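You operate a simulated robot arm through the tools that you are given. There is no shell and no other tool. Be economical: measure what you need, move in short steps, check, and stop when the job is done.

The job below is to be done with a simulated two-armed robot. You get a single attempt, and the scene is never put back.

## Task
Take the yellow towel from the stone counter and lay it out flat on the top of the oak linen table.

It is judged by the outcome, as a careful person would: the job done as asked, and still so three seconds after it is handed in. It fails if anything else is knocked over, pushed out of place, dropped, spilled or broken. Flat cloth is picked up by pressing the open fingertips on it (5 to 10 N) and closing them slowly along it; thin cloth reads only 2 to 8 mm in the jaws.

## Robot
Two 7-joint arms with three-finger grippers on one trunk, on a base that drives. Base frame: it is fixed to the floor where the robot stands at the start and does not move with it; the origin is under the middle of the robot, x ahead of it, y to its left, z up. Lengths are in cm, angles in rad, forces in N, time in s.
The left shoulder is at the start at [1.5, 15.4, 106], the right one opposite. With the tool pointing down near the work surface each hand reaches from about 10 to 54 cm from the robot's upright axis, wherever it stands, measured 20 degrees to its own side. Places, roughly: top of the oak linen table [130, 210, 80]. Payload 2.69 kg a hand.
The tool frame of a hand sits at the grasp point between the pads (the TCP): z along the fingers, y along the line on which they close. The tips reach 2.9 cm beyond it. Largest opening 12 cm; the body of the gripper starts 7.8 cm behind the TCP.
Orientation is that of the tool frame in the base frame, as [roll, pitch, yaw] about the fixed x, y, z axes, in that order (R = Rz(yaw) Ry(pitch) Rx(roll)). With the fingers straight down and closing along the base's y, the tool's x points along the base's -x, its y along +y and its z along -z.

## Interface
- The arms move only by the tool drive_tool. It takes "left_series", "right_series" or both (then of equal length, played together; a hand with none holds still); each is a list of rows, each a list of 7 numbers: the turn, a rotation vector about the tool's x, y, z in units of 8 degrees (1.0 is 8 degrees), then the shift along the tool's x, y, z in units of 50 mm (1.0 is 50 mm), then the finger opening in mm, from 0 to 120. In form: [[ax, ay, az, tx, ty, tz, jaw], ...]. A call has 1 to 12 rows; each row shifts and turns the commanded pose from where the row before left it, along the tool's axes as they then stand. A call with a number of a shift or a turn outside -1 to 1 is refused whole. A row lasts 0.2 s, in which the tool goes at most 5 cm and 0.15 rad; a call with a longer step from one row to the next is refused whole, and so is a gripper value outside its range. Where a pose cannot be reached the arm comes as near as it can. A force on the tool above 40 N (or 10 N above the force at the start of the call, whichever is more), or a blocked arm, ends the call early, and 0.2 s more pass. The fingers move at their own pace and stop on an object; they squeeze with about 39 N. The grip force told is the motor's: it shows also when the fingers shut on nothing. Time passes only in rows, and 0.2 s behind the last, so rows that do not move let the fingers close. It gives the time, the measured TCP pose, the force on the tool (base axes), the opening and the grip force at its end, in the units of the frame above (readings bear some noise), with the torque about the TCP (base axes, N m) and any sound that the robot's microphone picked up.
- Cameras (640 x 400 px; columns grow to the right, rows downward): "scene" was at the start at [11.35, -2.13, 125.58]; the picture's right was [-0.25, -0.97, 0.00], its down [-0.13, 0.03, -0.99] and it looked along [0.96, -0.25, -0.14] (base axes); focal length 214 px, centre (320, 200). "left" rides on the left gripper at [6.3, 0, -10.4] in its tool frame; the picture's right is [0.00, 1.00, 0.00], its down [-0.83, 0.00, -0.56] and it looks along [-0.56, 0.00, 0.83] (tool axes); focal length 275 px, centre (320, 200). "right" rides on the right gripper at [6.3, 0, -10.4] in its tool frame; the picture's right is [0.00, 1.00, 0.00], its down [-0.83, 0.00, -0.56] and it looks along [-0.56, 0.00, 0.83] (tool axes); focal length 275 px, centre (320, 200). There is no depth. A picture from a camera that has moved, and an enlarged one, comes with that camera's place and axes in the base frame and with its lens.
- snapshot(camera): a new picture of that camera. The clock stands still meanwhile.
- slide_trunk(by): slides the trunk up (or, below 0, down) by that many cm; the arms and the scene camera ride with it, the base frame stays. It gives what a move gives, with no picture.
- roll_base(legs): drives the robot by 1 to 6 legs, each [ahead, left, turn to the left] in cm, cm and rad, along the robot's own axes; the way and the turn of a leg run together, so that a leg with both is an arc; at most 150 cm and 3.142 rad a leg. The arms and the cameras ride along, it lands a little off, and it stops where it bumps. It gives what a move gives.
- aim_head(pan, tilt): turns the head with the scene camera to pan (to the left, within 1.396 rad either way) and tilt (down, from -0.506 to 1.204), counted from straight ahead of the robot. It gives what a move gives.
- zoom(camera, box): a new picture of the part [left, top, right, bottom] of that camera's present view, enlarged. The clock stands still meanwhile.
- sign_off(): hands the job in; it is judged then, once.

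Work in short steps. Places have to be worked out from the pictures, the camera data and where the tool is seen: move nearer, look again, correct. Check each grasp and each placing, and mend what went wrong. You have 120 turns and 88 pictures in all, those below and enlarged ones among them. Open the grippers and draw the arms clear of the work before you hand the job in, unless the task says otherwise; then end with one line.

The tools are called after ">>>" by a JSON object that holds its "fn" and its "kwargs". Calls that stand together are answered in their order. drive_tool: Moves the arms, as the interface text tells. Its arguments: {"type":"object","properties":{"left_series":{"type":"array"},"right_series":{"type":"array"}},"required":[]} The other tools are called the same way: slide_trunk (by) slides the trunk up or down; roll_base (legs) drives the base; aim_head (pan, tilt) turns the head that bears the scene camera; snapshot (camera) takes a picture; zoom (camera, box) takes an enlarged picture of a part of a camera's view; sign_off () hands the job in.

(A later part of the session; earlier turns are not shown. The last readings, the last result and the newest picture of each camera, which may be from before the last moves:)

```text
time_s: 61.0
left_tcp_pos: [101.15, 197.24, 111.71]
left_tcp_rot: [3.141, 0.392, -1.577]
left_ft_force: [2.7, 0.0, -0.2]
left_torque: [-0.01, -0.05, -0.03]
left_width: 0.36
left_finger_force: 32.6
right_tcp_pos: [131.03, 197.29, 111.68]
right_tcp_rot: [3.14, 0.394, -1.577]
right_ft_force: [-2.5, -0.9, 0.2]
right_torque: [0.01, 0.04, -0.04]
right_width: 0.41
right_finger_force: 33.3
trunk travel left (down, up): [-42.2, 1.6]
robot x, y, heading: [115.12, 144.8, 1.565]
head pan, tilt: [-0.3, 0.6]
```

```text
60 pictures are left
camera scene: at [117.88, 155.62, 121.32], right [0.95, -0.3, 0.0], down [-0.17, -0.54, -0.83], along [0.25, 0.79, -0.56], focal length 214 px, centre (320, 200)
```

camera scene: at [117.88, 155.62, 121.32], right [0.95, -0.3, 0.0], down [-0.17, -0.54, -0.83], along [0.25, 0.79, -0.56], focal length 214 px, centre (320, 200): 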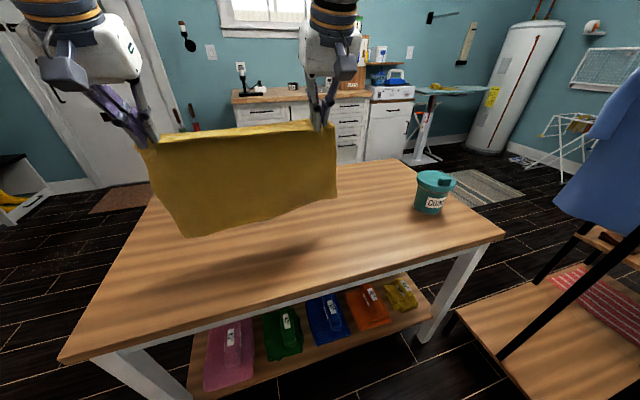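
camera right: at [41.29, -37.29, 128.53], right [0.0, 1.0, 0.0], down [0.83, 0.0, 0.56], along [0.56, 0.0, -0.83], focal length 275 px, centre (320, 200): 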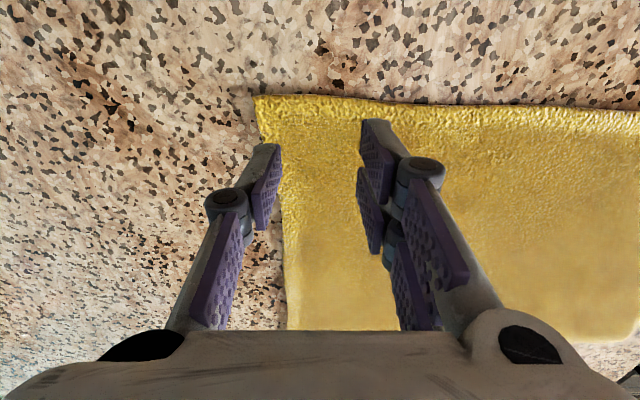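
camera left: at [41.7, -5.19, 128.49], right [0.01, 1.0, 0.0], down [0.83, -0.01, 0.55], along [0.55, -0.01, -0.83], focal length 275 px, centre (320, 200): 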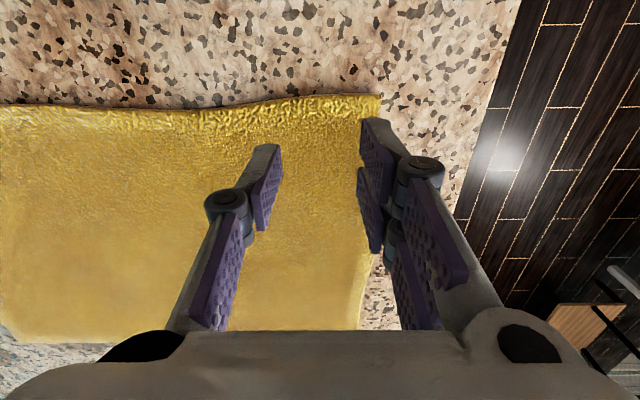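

The tilt works lower down (22° now, hands at y=197). I add more tilt, then extend forward horizontally.

>>> {"fn": "drive_tool", "kwargs": {"left_series": [[0, -0.9, 0, -0.1, 0, 0.2, 0], [0, -0.9, 0, -0.1, 0, 0.2, 0], [0, -0.7, 0, -0.1, 0, 0.2, 0]], "right_series": [[0, -0.9, 0, -0.1, 0, 0.2, 0], [0, -0.9, 0, -0.1, 0, 0.2, 0], [0, -0.7, 0, -0.1, 0, 0.2, 0]]}}

>>> {"fn": "drive_tool", "kwargs": {"left_series": [[0, 0, 0, -0.3, 0, 0.3, 0], [0, 0, 0, -0.3, 0, 0.3, 0], [0, 0, 0, -0.3, 0, 0.3, 0]], "right_series": [[0, 0, 0, -0.3, 0, 0.3, 0], [0, 0, 0, -0.3, 0, 0.3, 0], [0, 0, 0, -0.3, 0, 0.3, 0]]}}

>>> {"fn": "snapshot", "kwargs": {"camera": "scene"}}

```text
time_s: 61.8
left_tcp_pos: [101.2, 200.16, 109.66]
left_tcp_rot: [-3.139, 0.742, -1.575]
left_ft_force: [0.7, 0.7, 0.0]
left_torque: [-0.03, -0.02, -0.05]
left_width: 0.34
left_finger_force: 32.0
right_tcp_pos: [130.88, 200.15, 109.79]
right_tcp_rot: [3.139, 0.745, -1.577]
right_ft_force: [-1.1, -0.9, -0.2]
right_torque: [-0.06, 0.03, -0.02]
right_width: 0.42
right_finger_force: 32.8
trunk travel left (down, up): [-42.2, 1.6]
robot x, y, heading: [115.04, 144.91, 1.563]
head pan, tilt: [-0.3, 0.6]
```

```text
time_s: 62.6
left_tcp_pos: [101.48, 206.62, 109.15]
left_tcp_rot: [-3.141, 0.738, -1.575]
left_ft_force: [2.1, 0.4, -0.7]
left_torque: [-0.02, -0.01, -0.07]
left_width: 0.39
left_finger_force: 33.0
right_tcp_pos: [131.17, 206.53, 109.34]
right_tcp_rot: [3.141, 0.739, -1.576]
right_ft_force: [-1.8, -0.1, -1.0]
right_torque: [-0.03, 0.06, -0.02]
right_width: 0.41
right_finger_force: 33.2
trunk travel left (down, up): [-42.2, 1.6]
robot x, y, heading: [115.37, 144.62, 1.564]
head pan, tilt: [-0.3, 0.6]
```

```text
59 pictures are left
camera scene: at [117.87, 155.85, 121.27], right [0.95, -0.3, 0.0], down [-0.17, -0.54, -0.82], along [0.25, 0.79, -0.57], focal length 214 px, centre (320, 200)
```

scene: 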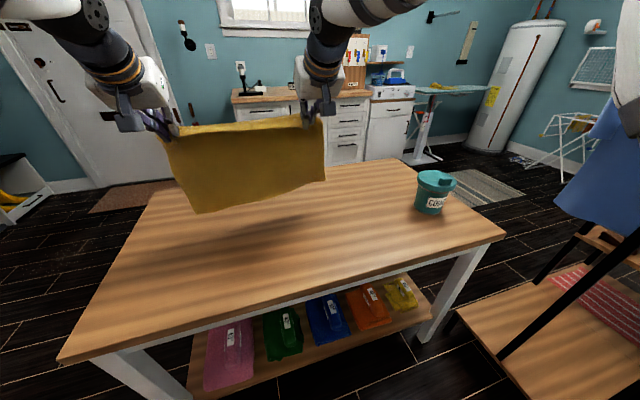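

I continue forward about 8 cm to y≈215, so that the towel will land near the middle of the 182–232 depth.

>>> {"fn": "drive_tool", "kwargs": {"left_series": [[0, 0, 0, -0.3, 0, 0.3, 0], [0, 0, 0, -0.3, 0, 0.3, 0], [0, 0, 0, -0.3, 0, 0.3, 0], [0, 0, 0, -0.2, 0, 0.25, 0]], "right_series": [[0, 0, 0, -0.3, 0, 0.3, 0], [0, 0, 0, -0.3, 0, 0.3, 0], [0, 0, 0, -0.3, 0, 0.3, 0], [0, 0, 0, -0.2, 0, 0.25, 0]]}}

>>> {"fn": "snapshot", "kwargs": {"camera": "scene"}}

```text
time_s: 63.6
left_tcp_pos: [101.37, 213.53, 108.87]
left_tcp_rot: [-3.141, 0.739, -1.575]
left_ft_force: [0.3, -0.5, 1.0]
left_torque: [-0.02, 0.02, -0.06]
left_width: 0.33
left_finger_force: 32.2
left hand out of reach, approached as far as the arm can: row 4
right_tcp_pos: [131.06, 213.52, 108.92]
right_tcp_rot: [-3.141, 0.74, -1.574]
right_ft_force: [-1.5, -0.1, 0.1]
right_torque: [-0.04, 0.02, -0.02]
right_width: 0.42
right_finger_force: 33.7
right hand out of reach, approached as far as the arm can: row 4
trunk travel left (down, up): [-42.2, 1.6]
robot x, y, heading: [114.73, 144.81, 1.567]
head pan, tilt: [-0.3, 0.6]
```

```text
58 pictures are left
camera scene: at [117.87, 155.64, 121.31], right [0.95, -0.3, 0.0], down [-0.17, -0.54, -0.83], along [0.25, 0.79, -0.56], focal length 214 px, centre (320, 200)
```

scene: 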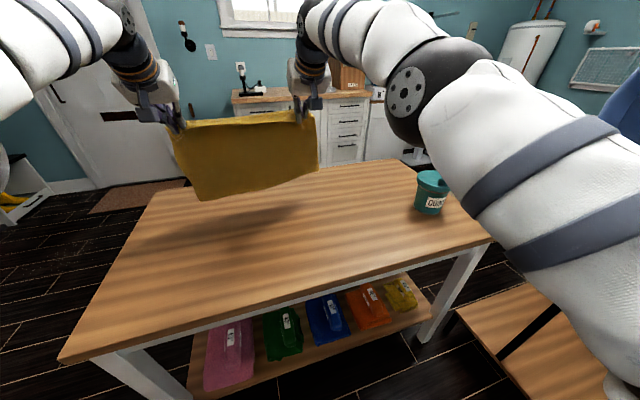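

Hands are at full extension, y=213.5, the towel bottom about 2 cm above the table. I start the lay: slowly down and back along 45°, halfway first.

>>> {"fn": "drive_tool", "kwargs": {"left_series": [[0, 0, 0, 0.18, 0, 0.107, 0], [0, 0, 0, 0.18, 0, 0.107, 0], [0, 0, 0, 0.333, 0, -0.006, 0], [0, 0, 0, 0.333, 0, -0.006, 0], [0, 0, 0, 0.333, 0, -0.006, 0], [0, 0, 0, 0.333, 0, -0.006, 0], [0, 0, 0, 0.333, 0, -0.006, 0], [0, 0, 0, 0.333, 0, -0.006, 0], [0, 0, 0, 0.333, 0, -0.006, 0]], "right_series": [[0, 0, 0, 0.18, 0, 0.107, 0], [0, 0, 0, 0.18, 0, 0.107, 0], [0, 0, 0, 0.333, 0, -0.006, 0], [0, 0, 0, 0.333, 0, -0.006, 0], [0, 0, 0, 0.333, 0, -0.006, 0], [0, 0, 0, 0.333, 0, -0.006, 0], [0, 0, 0, 0.333, 0, -0.006, 0], [0, 0, 0, 0.333, 0, -0.006, 0], [0, 0, 0, 0.333, 0, -0.006, 0]]}}

>>> {"fn": "snapshot", "kwargs": {"camera": "scene"}}

```text
time_s: 65.6
left_tcp_pos: [101.27, 204.1, 98.97]
left_tcp_rot: [-3.139, 0.739, -1.573]
left_ft_force: [2.5, 0.0, 0.2]
left_torque: [0.01, -0.02, -0.1]
left_width: 0.35
left_finger_force: 32.5
right_tcp_pos: [131.13, 204.24, 99.33]
right_tcp_rot: [3.14, 0.743, -1.579]
right_ft_force: [-2.8, -0.7, -1.0]
right_torque: [-0.04, 0.09, 0.04]
right_width: 0.46
right_finger_force: 33.2
trunk travel left (down, up): [-42.2, 1.6]
robot x, y, heading: [114.89, 144.88, 1.566]
head pan, tilt: [-0.3, 0.6]
```

```text
57 pictures are left
camera scene: at [117.87, 155.68, 121.3], right [0.95, -0.3, 0.0], down [-0.17, -0.54, -0.83], along [0.25, 0.79, -0.56], focal length 214 px, centre (320, 200)
```

scene: 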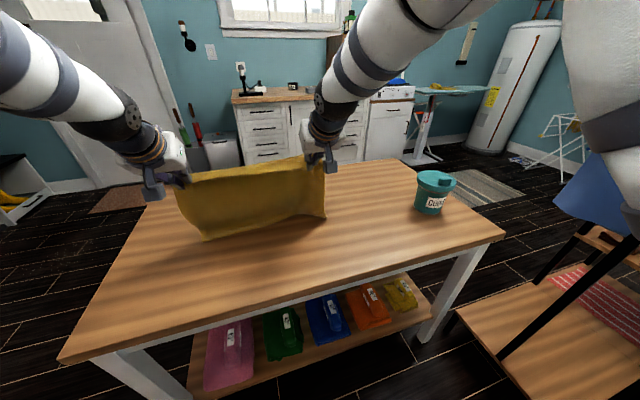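

The visible lower line sits at y≈204, right under the hands; I zoom to check that the laid part runs forward behind it.

>>> {"fn": "zoom", "kwargs": {"camera": "scene", "box": [140, 130, 364, 270]}}

>>> {"fn": "snapshot", "kwargs": {"camera": "left"}}

```text
2.86 times, centred on (252, 200) of scene
camera zoom: at [117.87, 155.68, 121.3], right [0.95, -0.3, 0.0], down [-0.17, -0.54, -0.83], along [0.25, 0.79, -0.56], focal length 613 px, centre (514, 200)
```

zoom: 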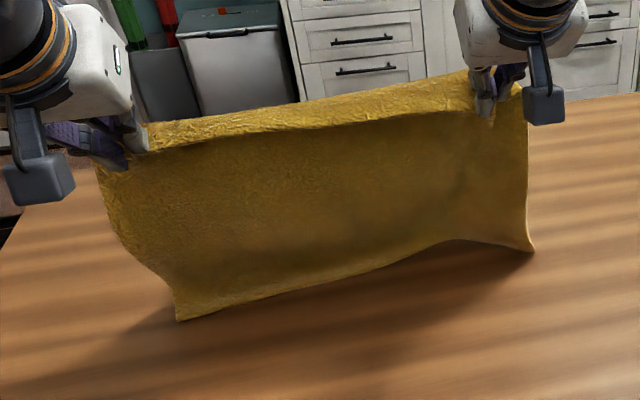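

```text
55 pictures are left
camera left: at [101.27, 192.4, 102.57], right [-1.0, 0.01, 0.0], down [0.0, 0.24, 0.97], along [0.01, 0.97, -0.24], focal length 275 px, centre (320, 200)
```

left: 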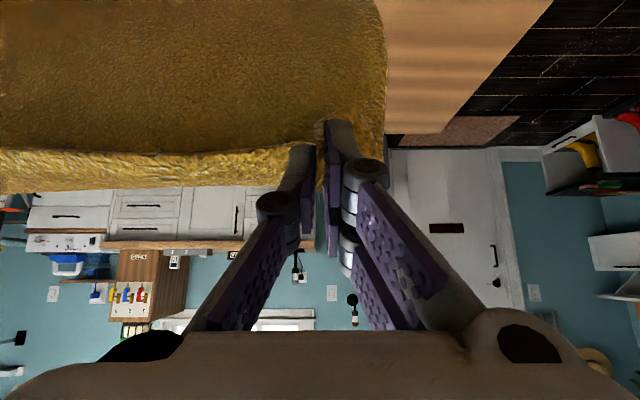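

The towel's lower edge dragged back and curls toward the robot, so laying toward me would fold it under. Better to lay it the other way: lift, retract to y≈192, set the lower edge down near the front of the table, then draw the hands forward and down so the cloth trails flat behind them.

>>> {"fn": "drive_tool", "kwargs": {"left_series": [[0, 0, 0, -0.43, 0, -0.467, 0], [0, 0, 0, -0.43, 0, -0.467, 0], [0, 0, 0, -0.43, 0, -0.467, 0], [0, 0, 0, 0.443, 0, -0.404, 0], [0, 0, 0, 0.443, 0, -0.404, 0], [0, 0, 0, 0.443, 0, -0.404, 0], [0, 0, 0, 0.443, 0, -0.404, 0], [0, 0, 0, 0, 0, 0, 0], [0, 0, 0, 0, 0, 0, 0]], "right_series": [[0, 0, 0, -0.43, 0, -0.467, 0], [0, 0, 0, -0.43, 0, -0.467, 0], [0, 0, 0, -0.43, 0, -0.467, 0], [0, 0, 0, 0.443, 0, -0.404, 0], [0, 0, 0, 0.443, 0, -0.404, 0], [0, 0, 0, 0.443, 0, -0.404, 0], [0, 0, 0, 0.443, 0, -0.404, 0], [0, 0, 0, 0, 0, 0, 0], [0, 0, 0, 0, 0, 0, 0]]}}

>>> {"fn": "snapshot", "kwargs": {"camera": "scene"}}

```text
time_s: 67.6
left_tcp_pos: [101.18, 193.7, 107.81]
left_tcp_rot: [-3.137, 0.684, -1.574]
left_ft_force: [2.9, 0.5, -1.0]
left_torque: [0.04, -0.03, -0.12]
left_width: 0.36
left_finger_force: 32.3
left hand out of reach, approached as far as the arm can: row 5
right_tcp_pos: [131.06, 193.79, 107.6]
right_tcp_rot: [3.136, 0.686, -1.579]
right_ft_force: [-2.6, -0.2, 0.3]
right_torque: [-0.01, 0.05, 0.02]
right_width: 0.46
right_finger_force: 33.7
right hand out of reach, approached as far as the arm can: row 5
trunk travel left (down, up): [-42.2, 1.6]
robot x, y, heading: [114.83, 145.09, 1.558]
head pan, tilt: [-0.3, 0.6]
```

```text
54 pictures are left
camera scene: at [117.87, 155.7, 121.3], right [0.95, -0.3, 0.0], down [-0.17, -0.54, -0.83], along [0.25, 0.79, -0.56], focal length 214 px, centre (320, 200)
```

scene: 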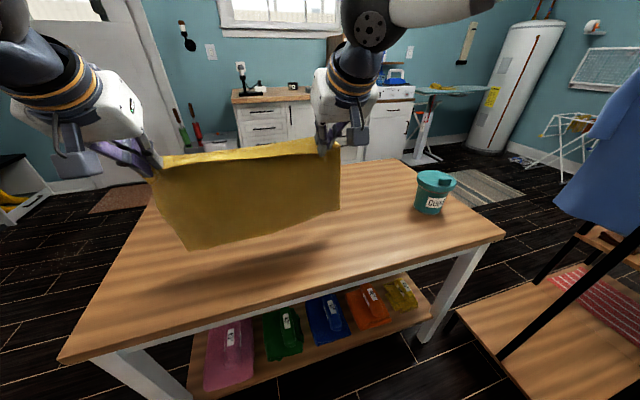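

It hangs straight again, lower edge about z≈86. I lower a little and retract to y≈187 so the edge will touch near y≈189.

>>> {"fn": "drive_tool", "kwargs": {"left_series": [[0, 0, 0, 0.4, 0, -0.038, 0], [0, 0, 0, 0.4, 0, -0.038, 0], [0, 0, 0, 0.4, 0, -0.038, 0], [0, 0, 0, 0.4, 0, -0.038, 0], [0, 0, 0, 0, 0, 0, 0], [0, 0, 0, 0, 0, 0, 0]], "right_series": [[0, 0, 0, 0.4, 0, -0.038, 0], [0, 0, 0, 0.4, 0, -0.038, 0], [0, 0, 0, 0.4, 0, -0.038, 0], [0, 0, 0, 0.4, 0, -0.038, 0], [0, 0, 0, 0, 0, 0, 0], [0, 0, 0, 0, 0, 0, 0]]}}

>>> {"fn": "snapshot", "kwargs": {"camera": "scene"}}

```text
time_s: 69.0
left_tcp_pos: [101.11, 186.98, 103.13]
left_tcp_rot: [-3.138, 0.686, -1.575]
left_ft_force: [2.1, 0.2, -0.5]
left_torque: [0.01, -0.02, -0.11]
left_width: 0.35
left_finger_force: 31.9
right_tcp_pos: [130.83, 187.14, 103.18]
right_tcp_rot: [3.137, 0.687, -1.579]
right_ft_force: [-0.7, -0.2, -0.2]
right_torque: [-0.05, 0.04, 0.02]
right_width: 0.42
right_finger_force: 32.9
trunk travel left (down, up): [-42.2, 1.6]
robot x, y, heading: [115.28, 144.87, 1.568]
head pan, tilt: [-0.3, 0.6]
```

```text
53 pictures are left
camera scene: at [117.87, 155.71, 121.3], right [0.95, -0.3, 0.0], down [-0.17, -0.54, -0.83], along [0.25, 0.79, -0.56], focal length 214 px, centre (320, 200)
```

scene: 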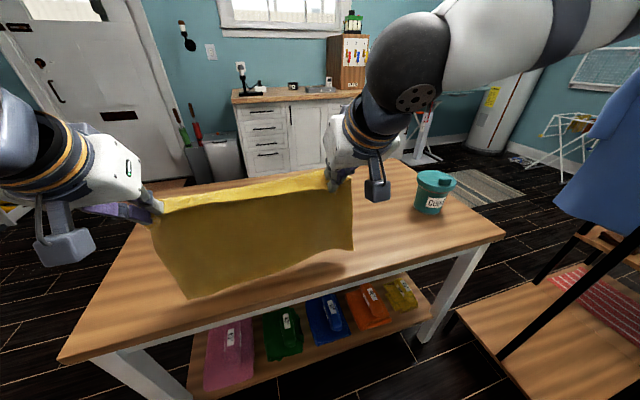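

The lower edge is just at the table at y≈188. I draw the hands forward and down, first half.

>>> {"fn": "drive_tool", "kwargs": {"left_series": [[0, 0, 0, -0.072, 0, 0.291, 0], [0, 0, 0, -0.072, 0, 0.291, 0], [0, 0, 0, -0.072, 0, 0.291, 0], [0, 0, 0, -0.072, 0, 0.291, 0], [0, 0, 0, -0.072, 0, 0.291, 0], [0, 0, 0, -0.072, 0, 0.291, 0], [0, 0, 0, -0.072, 0, 0.291, 0], [0, 0, 0, -0.072, 0, 0.291, 0]], "right_series": [[0, 0, 0, -0.072, 0, 0.291, 0], [0, 0, 0, -0.072, 0, 0.291, 0], [0, 0, 0, -0.072, 0, 0.291, 0], [0, 0, 0, -0.072, 0, 0.291, 0], [0, 0, 0, -0.072, 0, 0.291, 0], [0, 0, 0, -0.072, 0, 0.291, 0], [0, 0, 0, -0.072, 0, 0.291, 0], [0, 0, 0, -0.072, 0, 0.291, 0]]}}

>>> {"fn": "snapshot", "kwargs": {"camera": "scene"}}

```text
time_s: 70.8
left_tcp_pos: [101.17, 196.75, 95.76]
left_tcp_rot: [-3.137, 0.685, -1.574]
left_ft_force: [2.2, 0.3, 0.0]
left_torque: [-0.03, -0.03, -0.09]
left_width: 0.33
left_finger_force: 32.3
right_tcp_pos: [130.89, 196.76, 96.06]
right_tcp_rot: [3.136, 0.686, -1.579]
right_ft_force: [-1.1, 0.2, -0.1]
right_torque: [-0.02, 0.0, -0.01]
right_width: 0.44
right_finger_force: 32.8
trunk travel left (down, up): [-42.2, 1.6]
robot x, y, heading: [114.91, 144.54, 1.567]
head pan, tilt: [-0.3, 0.6]
```

```text
52 pictures are left
camera scene: at [117.87, 155.79, 121.28], right [0.95, -0.3, 0.0], down [-0.17, -0.54, -0.82], along [0.25, 0.79, -0.57], focal length 214 px, centre (320, 200)
```

scene: 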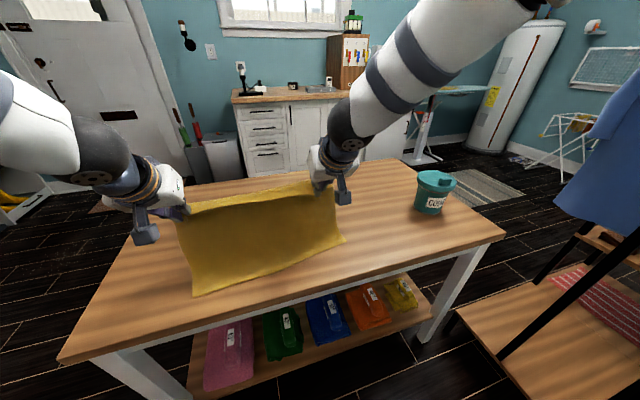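

The lower edge stays put at y≈188 and the cloth trails flat. Continuing down to just above the table.

>>> {"fn": "drive_tool", "kwargs": {"left_series": [[0, 0, 0, -0.052, 0, 0.378, 0], [0, 0, 0, -0.052, 0, 0.378, 0], [0, 0, 0, -0.052, 0, 0.378, 0], [0, 0, 0, -0.052, 0, 0.378, 0], [0, 0, 0, -0.052, 0, 0.378, 0], [0, 0, 0, -0.052, 0, 0.378, 0], [0, 0, 0, -0.052, 0, 0.378, 0], [0, 0, 0, -0.052, 0, 0.378, 0]], "right_series": [[0, 0, 0, -0.052, 0, 0.378, 0], [0, 0, 0, -0.052, 0, 0.378, 0], [0, 0, 0, -0.052, 0, 0.378, 0], [0, 0, 0, -0.052, 0, 0.378, 0], [0, 0, 0, -0.052, 0, 0.378, 0], [0, 0, 0, -0.052, 0, 0.378, 0], [0, 0, 0, -0.052, 0, 0.378, 0], [0, 0, 0, -0.052, 0, 0.378, 0]]}}

>>> {"fn": "snapshot", "kwargs": {"camera": "scene"}}

```text
time_s: 72.6
left_tcp_pos: [101.23, 207.83, 85.49]
left_tcp_rot: [-3.138, 0.683, -1.574]
left_ft_force: [0.6, -0.9, 0.1]
left_torque: [-0.05, -0.02, -0.08]
left_width: 0.34
left_finger_force: 32.9
right_tcp_pos: [130.84, 208.01, 85.68]
right_tcp_rot: [3.137, 0.683, -1.578]
right_ft_force: [-0.9, 0.5, 0.1]
right_torque: [0.01, 0.03, -0.02]
right_width: 0.45
right_finger_force: 33.2
trunk travel left (down, up): [-42.2, 1.6]
robot x, y, heading: [114.72, 144.76, 1.572]
head pan, tilt: [-0.3, 0.6]
```

```text
51 pictures are left
camera scene: at [117.87, 155.81, 121.28], right [0.95, -0.3, 0.0], down [-0.17, -0.54, -0.82], along [0.25, 0.79, -0.57], focal length 214 px, centre (320, 200)
```

scene: 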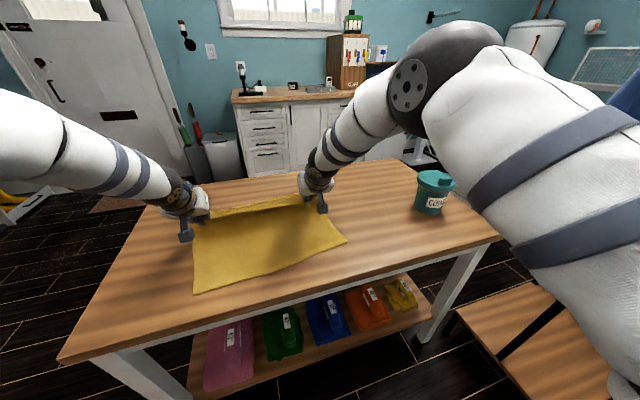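

Nearly flat. I lower the last couple of cm with a slight forward draw, watching force.

>>> {"fn": "drive_tool", "kwargs": {"left_series": [[0, 0, 0, -0.008, 0, 0.149, 0], [0, 0, 0, -0.008, 0, 0.149, 0], [0, 0, 0, -0.008, 0, 0.149, 0], [0, 0, 0, 0, 0, 0, 0]], "right_series": [[0, 0, 0, -0.008, 0, 0.149, 0], [0, 0, 0, -0.008, 0, 0.149, 0], [0, 0, 0, -0.008, 0, 0.149, 0], [0, 0, 0, 0, 0, 0, 0]]}}

>>> {"fn": "zoom", "kwargs": {"camera": "scene", "box": [150, 150, 374, 290]}}

```text
time_s: 73.6
left_tcp_pos: [101.15, 209.34, 83.86]
left_tcp_rot: [-3.138, 0.684, -1.574]
left_ft_force: [1.5, -0.1, -0.1]
left_torque: [-0.01, -0.03, -0.05]
left_width: 0.35
left_finger_force: 32.0
right_tcp_pos: [130.77, 209.43, 84.14]
right_tcp_rot: [3.135, 0.686, -1.579]
right_ft_force: [-0.8, 0.1, -0.2]
right_torque: [0.01, 0.02, -0.03]
right_width: 0.44
right_finger_force: 33.3
trunk travel left (down, up): [-42.2, 1.6]
robot x, y, heading: [115.5, 144.97, 1.561]
head pan, tilt: [-0.3, 0.6]
```

```text
2.86 times, centred on (262, 220) of scene
camera zoom: at [117.87, 155.69, 121.31], right [0.95, -0.3, 0.0], down [-0.17, -0.54, -0.83], along [0.25, 0.79, -0.56], focal length 613 px, centre (486, 143)
```

zoom: 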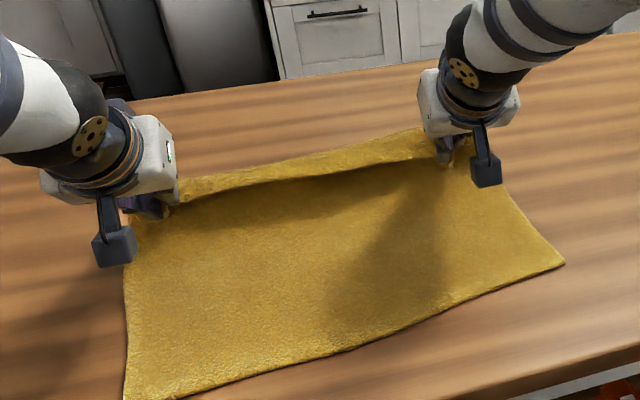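

Looks good; the far flap should fall forward on release. I lower gently to contact.

>>> {"fn": "drive_tool", "kwargs": {"left_series": [[0, 0, 0, 0.025, 0, 0.046, 0], [0, 0, 0, 0.025, 0, 0.046, 0], [0, 0, 0, 0.025, 0, 0.046, 0], [0, 0, 0, 0, 0, 0, 0]], "right_series": [[0, 0, 0, 0.03, 0, 0.056, 0], [0, 0, 0, 0.03, 0, 0.056, 0], [0, 0, 0, 0.03, 0, 0.056, 0], [0, 0, 0, 0, 0, 0, 0]]}}

```text
time_s: 74.6
left_tcp_pos: [101.31, 209.41, 83.02]
left_tcp_rot: [-3.138, 0.685, -1.576]
left_ft_force: [0.6, 0.8, -0.3]
left_torque: [0.01, 0.01, -0.09]
left_width: 0.33
left_finger_force: 32.9
right_tcp_pos: [130.83, 209.52, 83.19]
right_tcp_rot: [3.134, 0.686, -1.575]
right_ft_force: [-0.5, -0.1, -0.6]
right_torque: [-0.01, 0.03, 0.0]
right_width: 0.41
right_finger_force: 32.6
trunk travel left (down, up): [-42.2, 1.6]
robot x, y, heading: [115.15, 144.65, 1.565]
head pan, tilt: [-0.3, 0.6]
```

No contact at 83 yet; a few more mm.

>>> {"fn": "drive_tool", "kwargs": {"left_series": [[0, 0, 0, 0.025, 0, 0.046, 0], [0, 0, 0, 0.02, 0, 0.035, 0], [0, 0, 0, 0.02, 0, 0.035, 0], [0, 0, 0, 0, 0, 0, 0]], "right_series": [[0, 0, 0, 0.03, 0, 0.056, 0], [0, 0, 0, 0.02, 0, 0.035, 0], [0, 0, 0, 0.02, 0, 0.035, 0], [0, 0, 0, 0, 0, 0, 0]]}}

>>> {"fn": "zoom", "kwargs": {"camera": "scene", "box": [150, 150, 374, 290]}}

```text
time_s: 75.6
left_tcp_pos: [101.35, 209.47, 82.37]
left_tcp_rot: [-3.14, 0.683, -1.575]
left_ft_force: [0.5, -0.2, -0.6]
left_torque: [0.0, 0.02, -0.08]
left_width: 0.34
left_finger_force: 32.6
right_tcp_pos: [130.97, 209.72, 82.52]
right_tcp_rot: [3.136, 0.686, -1.577]
right_ft_force: [-1.3, 0.6, 0.4]
right_torque: [0.0, -0.01, -0.01]
right_width: 0.43
right_finger_force: 32.7
trunk travel left (down, up): [-42.2, 1.6]
robot x, y, heading: [115.31, 144.64, 1.566]
head pan, tilt: [-0.3, 0.6]
```

```text
2.86 times, centred on (262, 220) of scene
camera zoom: at [117.87, 155.71, 121.3], right [0.95, -0.3, 0.0], down [-0.17, -0.54, -0.83], along [0.25, 0.79, -0.56], focal length 613 px, centre (486, 143)
```

zoom: 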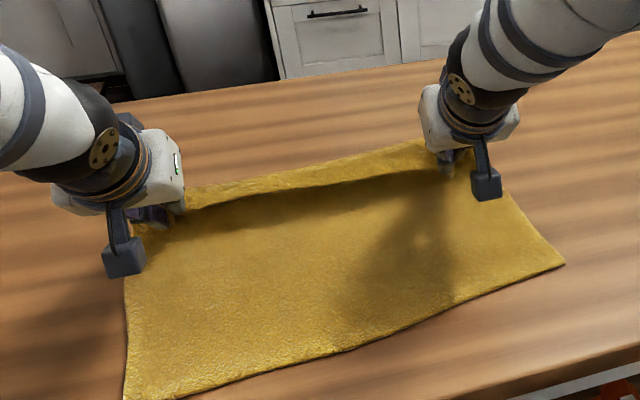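

Still no contact, so the top is a bit lower than 80. I go on down about 1 cm with contact watch.

>>> {"fn": "drive_tool", "kwargs": {"left_series": [[0, 0, 0, 0.025, 0, 0.046, 0], [0, 0, 0, 0.025, 0, 0.046, 0], [0, 0, 0, 0.025, 0, 0.046, 0], [0, 0, 0, 0, 0, 0, 0]], "right_series": [[0, 0, 0, 0.025, 0, 0.05, 0], [0, 0, 0, 0.025, 0, 0.05, 0], [0, 0, 0, 0.025, 0, 0.046, 0], [0, 0, 0, 0, 0, 0, 0]]}}

```text
time_s: 76.6
left_tcp_pos: [101.34, 209.85, 81.65]
left_tcp_rot: [-3.14, 0.684, -1.576]
left_ft_force: [1.2, -0.2, -0.3]
left_torque: [-0.02, -0.04, -0.05]
left_width: 0.36
left_finger_force: 32.3
right_tcp_pos: [130.94, 209.85, 81.77]
right_tcp_rot: [3.136, 0.686, -1.579]
right_ft_force: [-1.5, 0.2, -0.4]
right_torque: [-0.03, 0.01, -0.04]
right_width: 0.41
right_finger_force: 33.4
trunk travel left (down, up): [-42.2, 1.6]
robot x, y, heading: [115.16, 144.7, 1.56]
head pan, tilt: [-0.3, 0.6]
```

Still free; again.

>>> {"fn": "drive_tool", "kwargs": {"left_series": [[0, 0, 0, 0.025, 0, 0.046, 0], [0, 0, 0, 0.025, 0, 0.046, 0], [0, 0, 0, 0.025, 0, 0.046, 0], [0, 0, 0, 0.0, 0, 0.0, 0]], "right_series": [[0, 0, 0, 0.025, 0, 0.048, 0], [0, 0, 0, 0.025, 0, 0.048, 0], [0, 0, 0, 0.025, 0, 0.048, 0], [0, 0, 0, 0, 0, 0, 0]]}}

>>> {"fn": "snapshot", "kwargs": {"camera": "left"}}

```text
time_s: 77.6
left_tcp_pos: [101.23, 209.92, 80.99]
left_tcp_rot: [-3.137, 0.685, -1.574]
left_ft_force: [2.2, 0.0, -0.1]
left_torque: [-0.05, -0.05, -0.06]
left_width: 0.34
left_finger_force: 32.1
right_tcp_pos: [130.87, 210.01, 80.77]
right_tcp_rot: [3.137, 0.686, -1.578]
right_ft_force: [-1.0, 0.0, 0.0]
right_torque: [0.0, 0.05, -0.02]
right_width: 0.42
right_finger_force: 33.6
trunk travel left (down, up): [-42.2, 1.6]
robot x, y, heading: [115.12, 144.76, 1.566]
head pan, tilt: [-0.3, 0.6]
```

```text
48 pictures are left
camera left: at [101.26, 198.45, 85.06], right [-1.0, 0.01, 0.0], down [0.0, 0.29, 0.96], along [0.01, 0.96, -0.29], focal length 275 px, centre (320, 200)
```

left: 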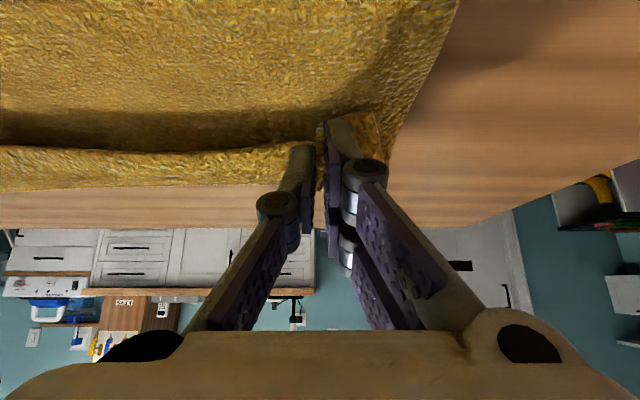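

The table appears at about z≈78; the tips are a few mm above it. A little more.

>>> {"fn": "drive_tool", "kwargs": {"left_series": [[0, 0, 0, 0.025, 0, 0.04, 0], [0, 0, 0, 0.025, 0, 0.04, 0], [0, 0, 0, 0.025, 0, 0.04, 0], [0, 0, 0, 0.0, 0, 0.0, 0]], "right_series": [[0, 0, 0, 0.025, 0, 0.035, 0], [0, 0, 0, 0.025, 0, 0.035, 0], [0, 0, 0, 0.025, 0, 0.035, 0], [0, 0, 0, 0, 0, 0, 0]]}}

```text
time_s: 78.6
left_tcp_pos: [101.19, 209.82, 80.28]
left_tcp_rot: [-3.138, 0.684, -1.574]
left_ft_force: [1.0, -0.7, -0.5]
left_torque: [0.01, -0.05, -0.08]
left_width: 0.33
left_finger_force: 32.1
right_tcp_pos: [130.74, 210.28, 80.27]
right_tcp_rot: [3.135, 0.686, -1.579]
right_ft_force: [-0.5, -0.4, 0.0]
right_torque: [-0.02, 0.03, -0.02]
right_width: 0.42
right_finger_force: 32.9
trunk travel left (down, up): [-42.2, 1.6]
robot x, y, heading: [114.94, 144.78, 1.569]
head pan, tilt: [-0.3, 0.6]
```

Still no load; lowering further in small steps.

>>> {"fn": "drive_tool", "kwargs": {"left_series": [[0, 0, 0, 0.025, 0, 0.04, 0], [0, 0, 0, 0.025, 0, 0.04, 0], [0, 0, 0, 0.025, 0, 0.04, 0], [0, 0, 0, 0.025, 0, 0.04, 0], [0, 0, 0, 0.0, 0, 0.0, 0]], "right_series": [[0, 0, 0, 0.025, 0, 0.04, 0], [0, 0, 0, 0.025, 0, 0.04, 0], [0, 0, 0, 0.025, 0, 0.04, 0], [0, 0, 0, 0.025, 0, 0.04, 0], [0, 0, 0, 0, 0, 0, 0]]}}

>>> {"fn": "zoom", "kwargs": {"camera": "scene", "box": [150, 150, 374, 290]}}

```text
time_s: 79.8
left_tcp_pos: [101.22, 209.98, 79.67]
left_tcp_rot: [-3.137, 0.69, -1.575]
left_ft_force: [1.5, -2.4, 13.9]
left_torque: [-0.1, 0.03, -0.06]
left_width: 0.34
left_finger_force: 33.1
right_tcp_pos: [130.9, 210.24, 79.74]
right_tcp_rot: [3.137, 0.69, -1.577]
right_ft_force: [-2.7, -0.7, 5.6]
right_torque: [0.01, 0.15, 0.0]
right_width: 0.42
right_finger_force: 32.7
trunk travel left (down, up): [-42.2, 1.6]
robot x, y, heading: [114.84, 144.88, 1.567]
head pan, tilt: [-0.3, 0.6]
```

```text
2.86 times, centred on (262, 220) of scene
camera zoom: at [117.87, 155.48, 121.35], right [0.95, -0.3, 0.0], down [-0.17, -0.54, -0.83], along [0.25, 0.79, -0.56], focal length 613 px, centre (486, 143)
```

zoom: 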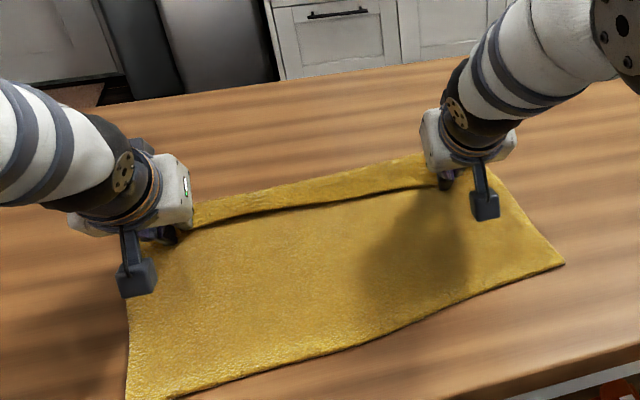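

Contact (14 and 6 N). I ease up 1 mm and open slowly so the fingers spread the gathered cloth back out.

>>> {"fn": "drive_tool", "kwargs": {"left_series": [[0, 0, 0, -0.013, 0, -0.018, 0], [0, 0, 0, 0, 0, 0, 8], [0, 0, 0, 0, 0, 0, 14], [0, 0, 0, 0, 0, 0, 20], [0, 0, 0, 0, 0, 0, 26], [0, 0, 0, 0, 0, 0, 32], [0, 0, 0, 0, 0, 0, 38], [0, 0, 0, 0, 0, 0, 38]], "right_series": [[0, 0, 0, 0, 0, 0, 0], [0, 0, 0, 0, 0, 0, 8], [0, 0, 0, 0, 0, 0, 14], [0, 0, 0, 0, 0, 0, 20], [0, 0, 0, 0, 0, 0, 26], [0, 0, 0, 0, 0, 0, 32], [0, 0, 0, 0, 0, 0, 38], [0, 0, 0, 0, 0, 0, 38]]}}

>>> {"fn": "snapshot", "kwargs": {"camera": "left"}}

>>> {"fn": "snapshot", "kwargs": {"camera": "right"}}

```text
time_s: 81.6
left_tcp_pos: [101.28, 210.03, 79.3]
left_tcp_rot: [-3.14, 0.682, -1.576]
left_ft_force: [1.4, 0.1, 3.4]
left_torque: [-0.03, -0.04, 0.03]
left_width: 3.91
left_finger_force: 0.1
right_tcp_pos: [130.82, 210.14, 79.32]
right_tcp_rot: [3.135, 0.684, -1.577]
right_ft_force: [-2.6, 0.3, 5.1]
right_torque: [-0.03, 0.07, -0.01]
right_width: 3.19
right_finger_force: 7.0
trunk travel left (down, up): [-42.2, 1.6]
robot x, y, heading: [115.18, 144.54, 1.567]
head pan, tilt: [-0.3, 0.6]
```

```text
46 pictures are left
camera left: at [101.28, 198.51, 83.47], right [-1.0, 0.01, 0.0], down [0.0, 0.29, 0.96], along [0.01, 0.96, -0.29], focal length 275 px, centre (320, 200)
```

left: 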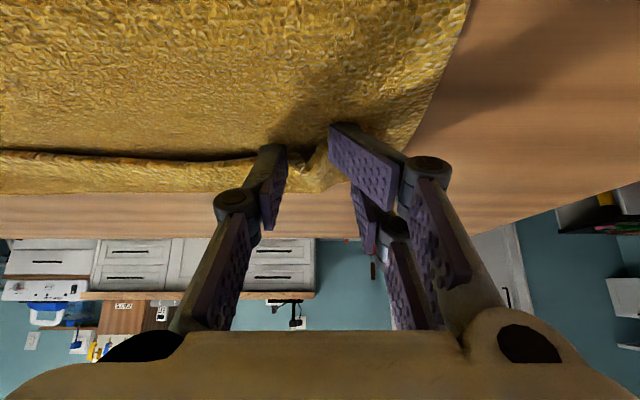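

```text
45 pictures are left
camera right: at [130.91, 198.81, 83.44], right [-1.0, 0.0, 0.0], down [0.0, 0.29, 0.96], along [0.0, 0.96, -0.29], focal length 275 px, centre (320, 200)
```

right: 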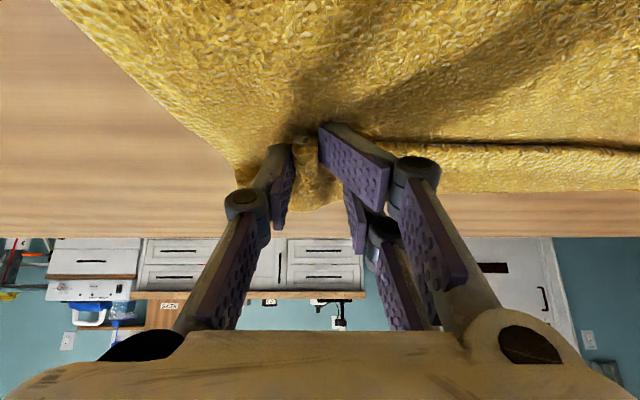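

Released. I lift straight up slowly and look.

>>> {"fn": "drive_tool", "kwargs": {"left_series": [[0, 0, 0, -0.06, 0, -0.08, 38], [0, 0, 0, -0.12, 0, -0.16, 40], [0, 0, 0, -0.25, 0, -0.31, 40], [0, 0, 0, -0.37, 0, -0.46, 40], [0, 0, 0, -0.37, 0, -0.46, 40], [0, 0, 0, -0.37, 0, -0.46, 40]], "right_series": [[0, 0, 0, -0.06, 0, -0.08, 34], [0, 0, 0, -0.12, 0, -0.16, 40], [0, 0, 0, -0.25, 0, -0.31, 40], [0, 0, 0, -0.37, 0, -0.46, 40], [0, 0, 0, -0.37, 0, -0.46, 40], [0, 0, 0, -0.37, 0, -0.46, 40]]}}

>>> {"fn": "snapshot", "kwargs": {"camera": "scene"}}

>>> {"fn": "snapshot", "kwargs": {"camera": "left"}}

```text
time_s: 83.0
left_tcp_pos: [100.96, 210.12, 91.84]
left_tcp_rot: [-3.136, 0.686, -1.574]
left_ft_force: [0.3, -0.1, 0.4]
left_torque: [0.02, 0.0, 0.0]
left_width: 4.01
left_finger_force: 0.0
right_tcp_pos: [130.76, 209.91, 91.98]
right_tcp_rot: [3.136, 0.688, -1.577]
right_ft_force: [0.7, 0.1, 0.1]
right_torque: [0.0, 0.07, -0.05]
right_width: 3.99
right_finger_force: 0.1
trunk travel left (down, up): [-42.2, 1.6]
robot x, y, heading: [115.22, 144.59, 1.564]
head pan, tilt: [-0.3, 0.6]
```

```text
44 pictures are left
camera scene: at [117.86, 155.63, 121.32], right [0.95, -0.3, 0.0], down [-0.17, -0.54, -0.83], along [0.25, 0.79, -0.56], focal length 214 px, centre (320, 200)
```

scene: 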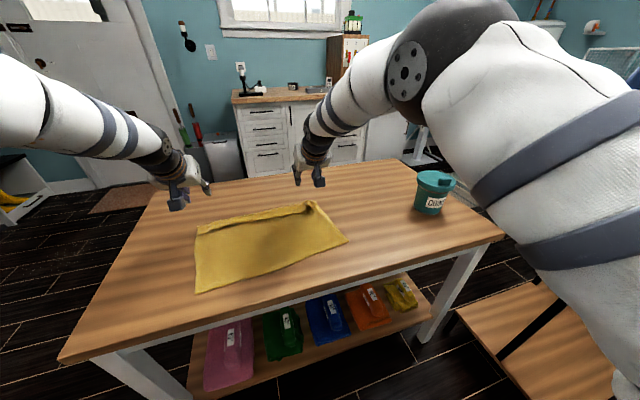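

```text
43 pictures are left
camera left: at [101.05, 198.61, 96.12], right [-1.0, 0.01, 0.0], down [0.0, 0.29, 0.96], along [0.01, 0.96, -0.29], focal length 275 px, centre (320, 200)
```

left: 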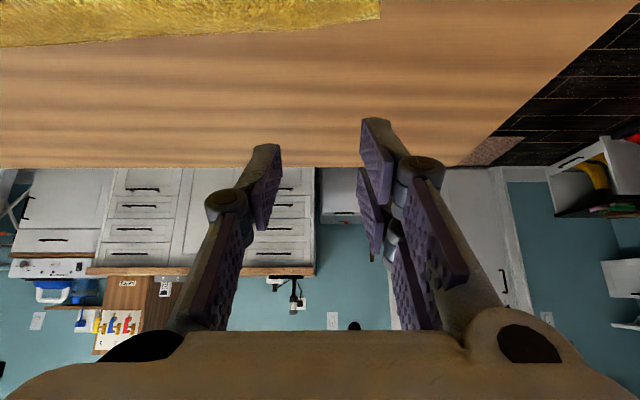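

Both hands are clear. Zooming in on the far edge, which still shows a raised ridge.

>>> {"fn": "zoom", "kwargs": {"camera": "scene", "box": [180, 190, 356, 300]}}

```text
3.64 times, centred on (268, 245) of scene
camera zoom: at [117.86, 155.63, 121.32], right [0.95, -0.3, 0.0], down [-0.17, -0.54, -0.83], along [0.25, 0.79, -0.56], focal length 780 px, centre (509, 36)
```

zoom: 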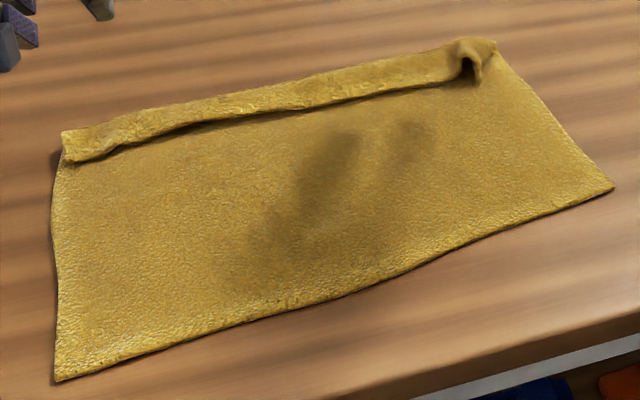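

A strip about 3–4 cm wide along the far edge (y≈210–215) has folded back toward me, its lip slightly raised. I'll try to flip it: come down just in front of the lip with the forward-tilted fingertips, slip under, and lift it forward.

>>> {"fn": "drive_tool", "kwargs": {"left_series": [[0, 0, 0, 0.348, 0, -0.285, 40], [0, 0, 0, 0.348, 0, -0.285, 40], [0, 0, 0, 0.278, 0, 0.34, 40], [0, 0, 0, 0.278, 0, 0.34, 40], [0, 0, 0, 0.278, 0, 0.34, 40], [0, 0, 0, 0.278, 0, 0.34, 40], [0, 0, 0, 0.278, 0, 0.34, 40]], "right_series": [[0, 0, 0, 0.348, 0, -0.285, 40], [0, 0, 0, 0.348, 0, -0.285, 40], [0, 0, 0, 0.278, 0, 0.34, 40], [0, 0, 0, 0.278, 0, 0.34, 40], [0, 0, 0, 0.278, 0, 0.34, 40], [0, 0, 0, 0.278, 0, 0.34, 40], [0, 0, 0, 0.278, 0, 0.34, 40]]}}

>>> {"fn": "snapshot", "kwargs": {"camera": "left"}}

>>> {"fn": "snapshot", "kwargs": {"camera": "right"}}

```text
time_s: 84.6
left_tcp_pos: [101.28, 205.35, 80.75]
left_tcp_rot: [-3.141, 0.684, -1.574]
left_ft_force: [0.4, 0.2, 0.1]
left_torque: [0.04, -0.01, -0.05]
left_width: 3.98
left_finger_force: 0.1
right_tcp_pos: [131.02, 205.62, 80.53]
right_tcp_rot: [3.137, 0.684, -1.579]
right_ft_force: [-0.2, -0.3, -0.6]
right_torque: [-0.03, -0.03, -0.02]
right_width: 4.02
right_finger_force: 0.1
trunk travel left (down, up): [-42.2, 1.6]
robot x, y, heading: [114.93, 144.93, 1.562]
head pan, tilt: [-0.3, 0.6]
```

```text
41 pictures are left
camera left: at [101.33, 193.82, 84.94], right [-1.0, 0.01, 0.0], down [0.0, 0.29, 0.96], along [0.01, 0.96, -0.29], focal length 275 px, centre (320, 200)
```

left: 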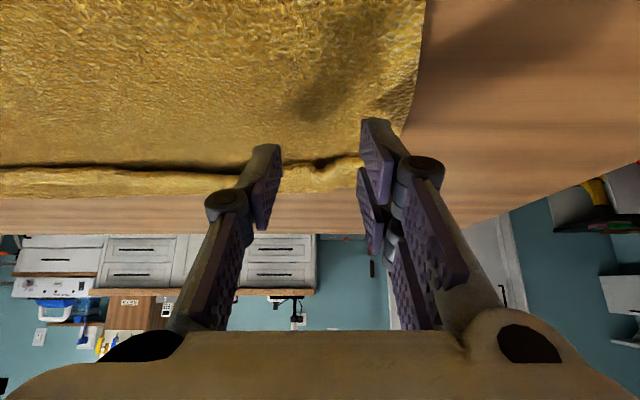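

```text
40 pictures are left
camera right: at [130.92, 194.05, 84.72], right [-1.0, 0.0, 0.0], down [0.0, 0.29, 0.96], along [0.0, 0.96, -0.29], focal length 275 px, centre (320, 200)
```

right: 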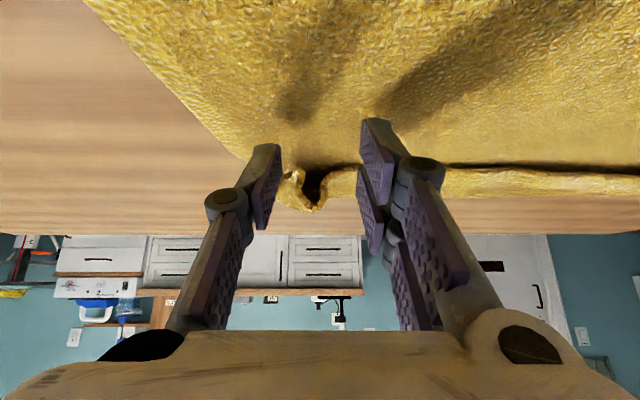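

There's a dark gap under the lip. I lower slightly and slide forward beneath it.

>>> {"fn": "drive_tool", "kwargs": {"left_series": [[0, 0, 0, 0.044, 0, 0.054, 40], [0, 0, 0, 0.04, 0, 0.05, 40], [0, 0, 0, -0.139, 0, 0.114, 40], [0, 0, 0, -0.139, 0, 0.114, 40], [0, 0, 0, -0.139, 0, 0.114, 40], [0, 0, 0, -0.139, 0, 0.114, 40]], "right_series": [[0, 0, 0, 0.035, 0, 0.045, 40], [0, 0, 0, 0.03, 0, 0.04, 40], [0, 0, 0, -0.139, 0, 0.114, 40], [0, 0, 0, -0.139, 0, 0.114, 40], [0, 0, 0, -0.139, 0, 0.114, 40], [0, 0, 0, -0.139, 0, 0.114, 40]]}}

>>> {"fn": "snapshot", "kwargs": {"camera": "left"}}

>>> {"fn": "snapshot", "kwargs": {"camera": "right"}}

```text
time_s: 86.0
left_tcp_pos: [101.33, 209.18, 80.13]
left_tcp_rot: [-3.14, 0.684, -1.573]
left_ft_force: [0.0, -0.1, 0.0]
left_torque: [-0.01, 0.01, -0.03]
left_width: 4.02
left_finger_force: 0.1
right_tcp_pos: [130.96, 209.19, 80.21]
right_tcp_rot: [3.137, 0.686, -1.579]
right_ft_force: [-0.7, -0.2, 0.9]
right_torque: [0.01, 0.0, -0.01]
right_width: 3.99
right_finger_force: 0.1
trunk travel left (down, up): [-42.2, 1.6]
robot x, y, heading: [114.93, 144.74, 1.566]
head pan, tilt: [-0.3, 0.6]
```

```text
39 pictures are left
camera left: at [101.33, 197.68, 84.28], right [-1.0, 0.01, 0.0], down [0.0, 0.29, 0.96], along [0.01, 0.96, -0.29], focal length 275 px, centre (320, 200)
```

left: 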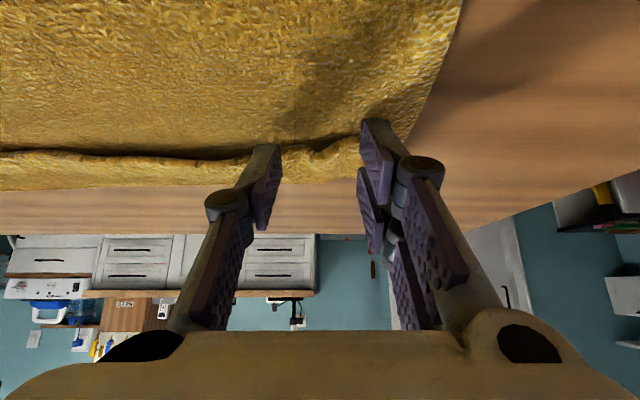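

```text
38 pictures are left
camera right: at [130.92, 197.81, 84.32], right [-1.0, 0.0, 0.0], down [0.0, 0.29, 0.96], along [0.0, 0.96, -0.29], focal length 275 px, centre (320, 200)
```

right: 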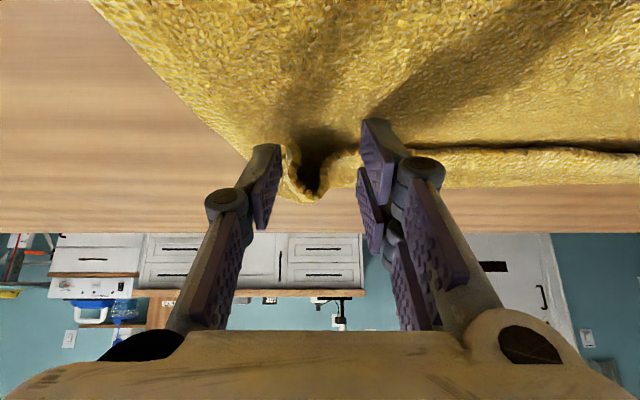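

Tips are at the dark line. I press slightly lower, push 1.5 cm further in, then lift and carry forward.

>>> {"fn": "drive_tool", "kwargs": {"left_series": [[0, 0, 0, 0.038, 0, 0.046, 40], [0, 0, 0, -0.139, 0, 0.114, 40], [0, 0, 0, -0.139, 0, 0.114, 40], [0, 0, 0, -0.281, 0, -0.028, 40], [0, 0, 0, -0.281, 0, -0.028, 40], [0, 0, 0, -0.281, 0, -0.028, 40], [0, 0, 0, -0.186, 0, 0.152, 40]], "right_series": [[0, 0, 0, 0.038, 0, 0.046, 40], [0, 0, 0, -0.139, 0, 0.114, 40], [0, 0, 0, -0.139, 0, 0.114, 40], [0, 0, 0, -0.281, 0, -0.028, 40], [0, 0, 0, -0.281, 0, -0.028, 40], [0, 0, 0, -0.281, 0, -0.028, 40], [0, 0, 0, -0.186, 0, 0.152, 40]]}}

>>> {"fn": "zoom", "kwargs": {"camera": "scene", "box": [150, 160, 374, 300]}}

>>> {"fn": "snapshot", "kwargs": {"camera": "left"}}

```text
time_s: 87.6
left_tcp_pos: [101.34, 215.24, 82.79]
left_tcp_rot: [-3.14, 0.683, -1.577]
left_ft_force: [0.2, 0.5, 0.1]
left_torque: [0.01, -0.01, -0.01]
left_width: 4.01
left_finger_force: 0.1
right_tcp_pos: [130.94, 215.38, 82.61]
right_tcp_rot: [3.135, 0.684, -1.579]
right_ft_force: [0.0, 0.0, 0.7]
right_torque: [-0.01, -0.02, -0.02]
right_width: 3.99
right_finger_force: 0.1
trunk travel left (down, up): [-42.2, 1.6]
robot x, y, heading: [114.79, 144.96, 1.569]
head pan, tilt: [-0.3, 0.6]
```

```text
2.86 times, centred on (262, 230) of scene
camera zoom: at [117.87, 155.8, 121.27], right [0.95, -0.3, 0.0], down [-0.17, -0.54, -0.82], along [0.25, 0.79, -0.57], focal length 613 px, centre (486, 114)
```

zoom: 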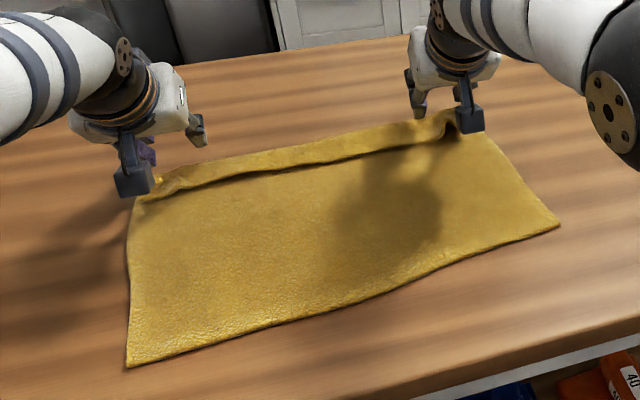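

```text
36 pictures are left
camera left: at [101.42, 203.69, 86.92], right [-1.0, 0.01, 0.0], down [0.0, 0.29, 0.96], along [0.01, 0.96, -0.29], focal length 275 px, centre (320, 200)
```

left: 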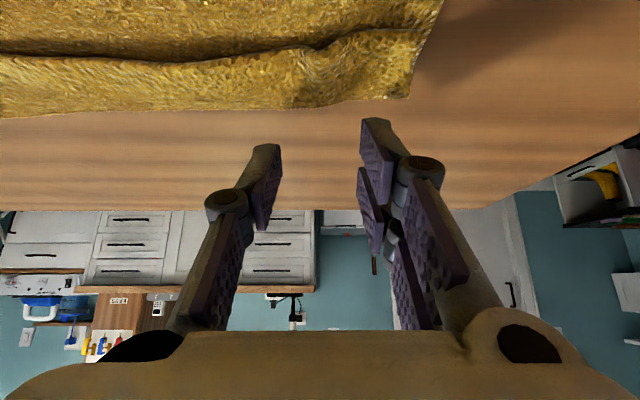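

Something moved at the left end. I raise the hands and draw back to see it properly.

>>> {"fn": "drive_tool", "kwargs": {"left_series": [[0, 0, 0, -0.4, 0, -0.5, 40], [0, 0, 0, -0.4, 0, -0.5, 40], [0, 0, 0, -0.4, 0, -0.5, 40], [0, 0, 0, -0.4, 0, -0.5, 40]], "right_series": [[0, 0, 0, -0.4, 0, -0.5, 40], [0, 0, 0, -0.4, 0, -0.5, 40], [0, 0, 0, -0.4, 0, -0.5, 40], [0, 0, 0, -0.4, 0, -0.5, 40]]}}

>>> {"fn": "zoom", "kwargs": {"camera": "scene", "box": [180, 190, 356, 300]}}

```text
time_s: 88.6
left_tcp_pos: [101.5, 214.76, 95.68]
left_tcp_rot: [-3.138, 0.683, -1.576]
left_ft_force: [-0.3, -0.5, -0.5]
left_torque: [0.0, 0.03, -0.01]
left_width: 3.99
left_finger_force: 0.1
right_tcp_pos: [130.95, 215.15, 95.88]
right_tcp_rot: [3.137, 0.685, -1.578]
right_ft_force: [-0.1, 0.7, -0.7]
right_torque: [-0.03, -0.02, 0.01]
right_width: 4.0
right_finger_force: 0.2
trunk travel left (down, up): [-42.2, 1.6]
robot x, y, heading: [115.44, 145.03, 1.563]
head pan, tilt: [-0.3, 0.6]
```

```text
3.64 times, centred on (268, 245) of scene
camera zoom: at [117.88, 155.65, 121.31], right [0.95, -0.3, 0.0], down [-0.17, -0.54, -0.83], along [0.25, 0.79, -0.56], focal length 780 px, centre (509, 36)
```

zoom: 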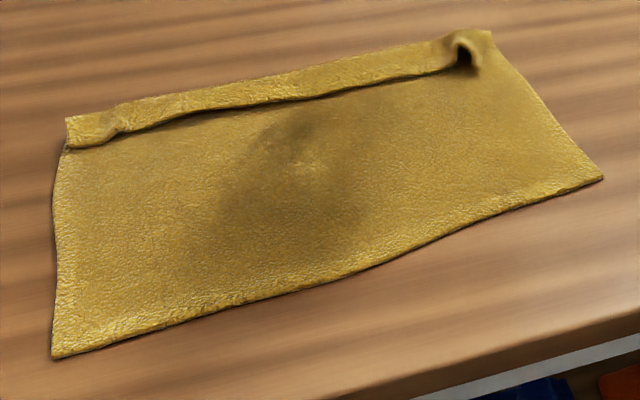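

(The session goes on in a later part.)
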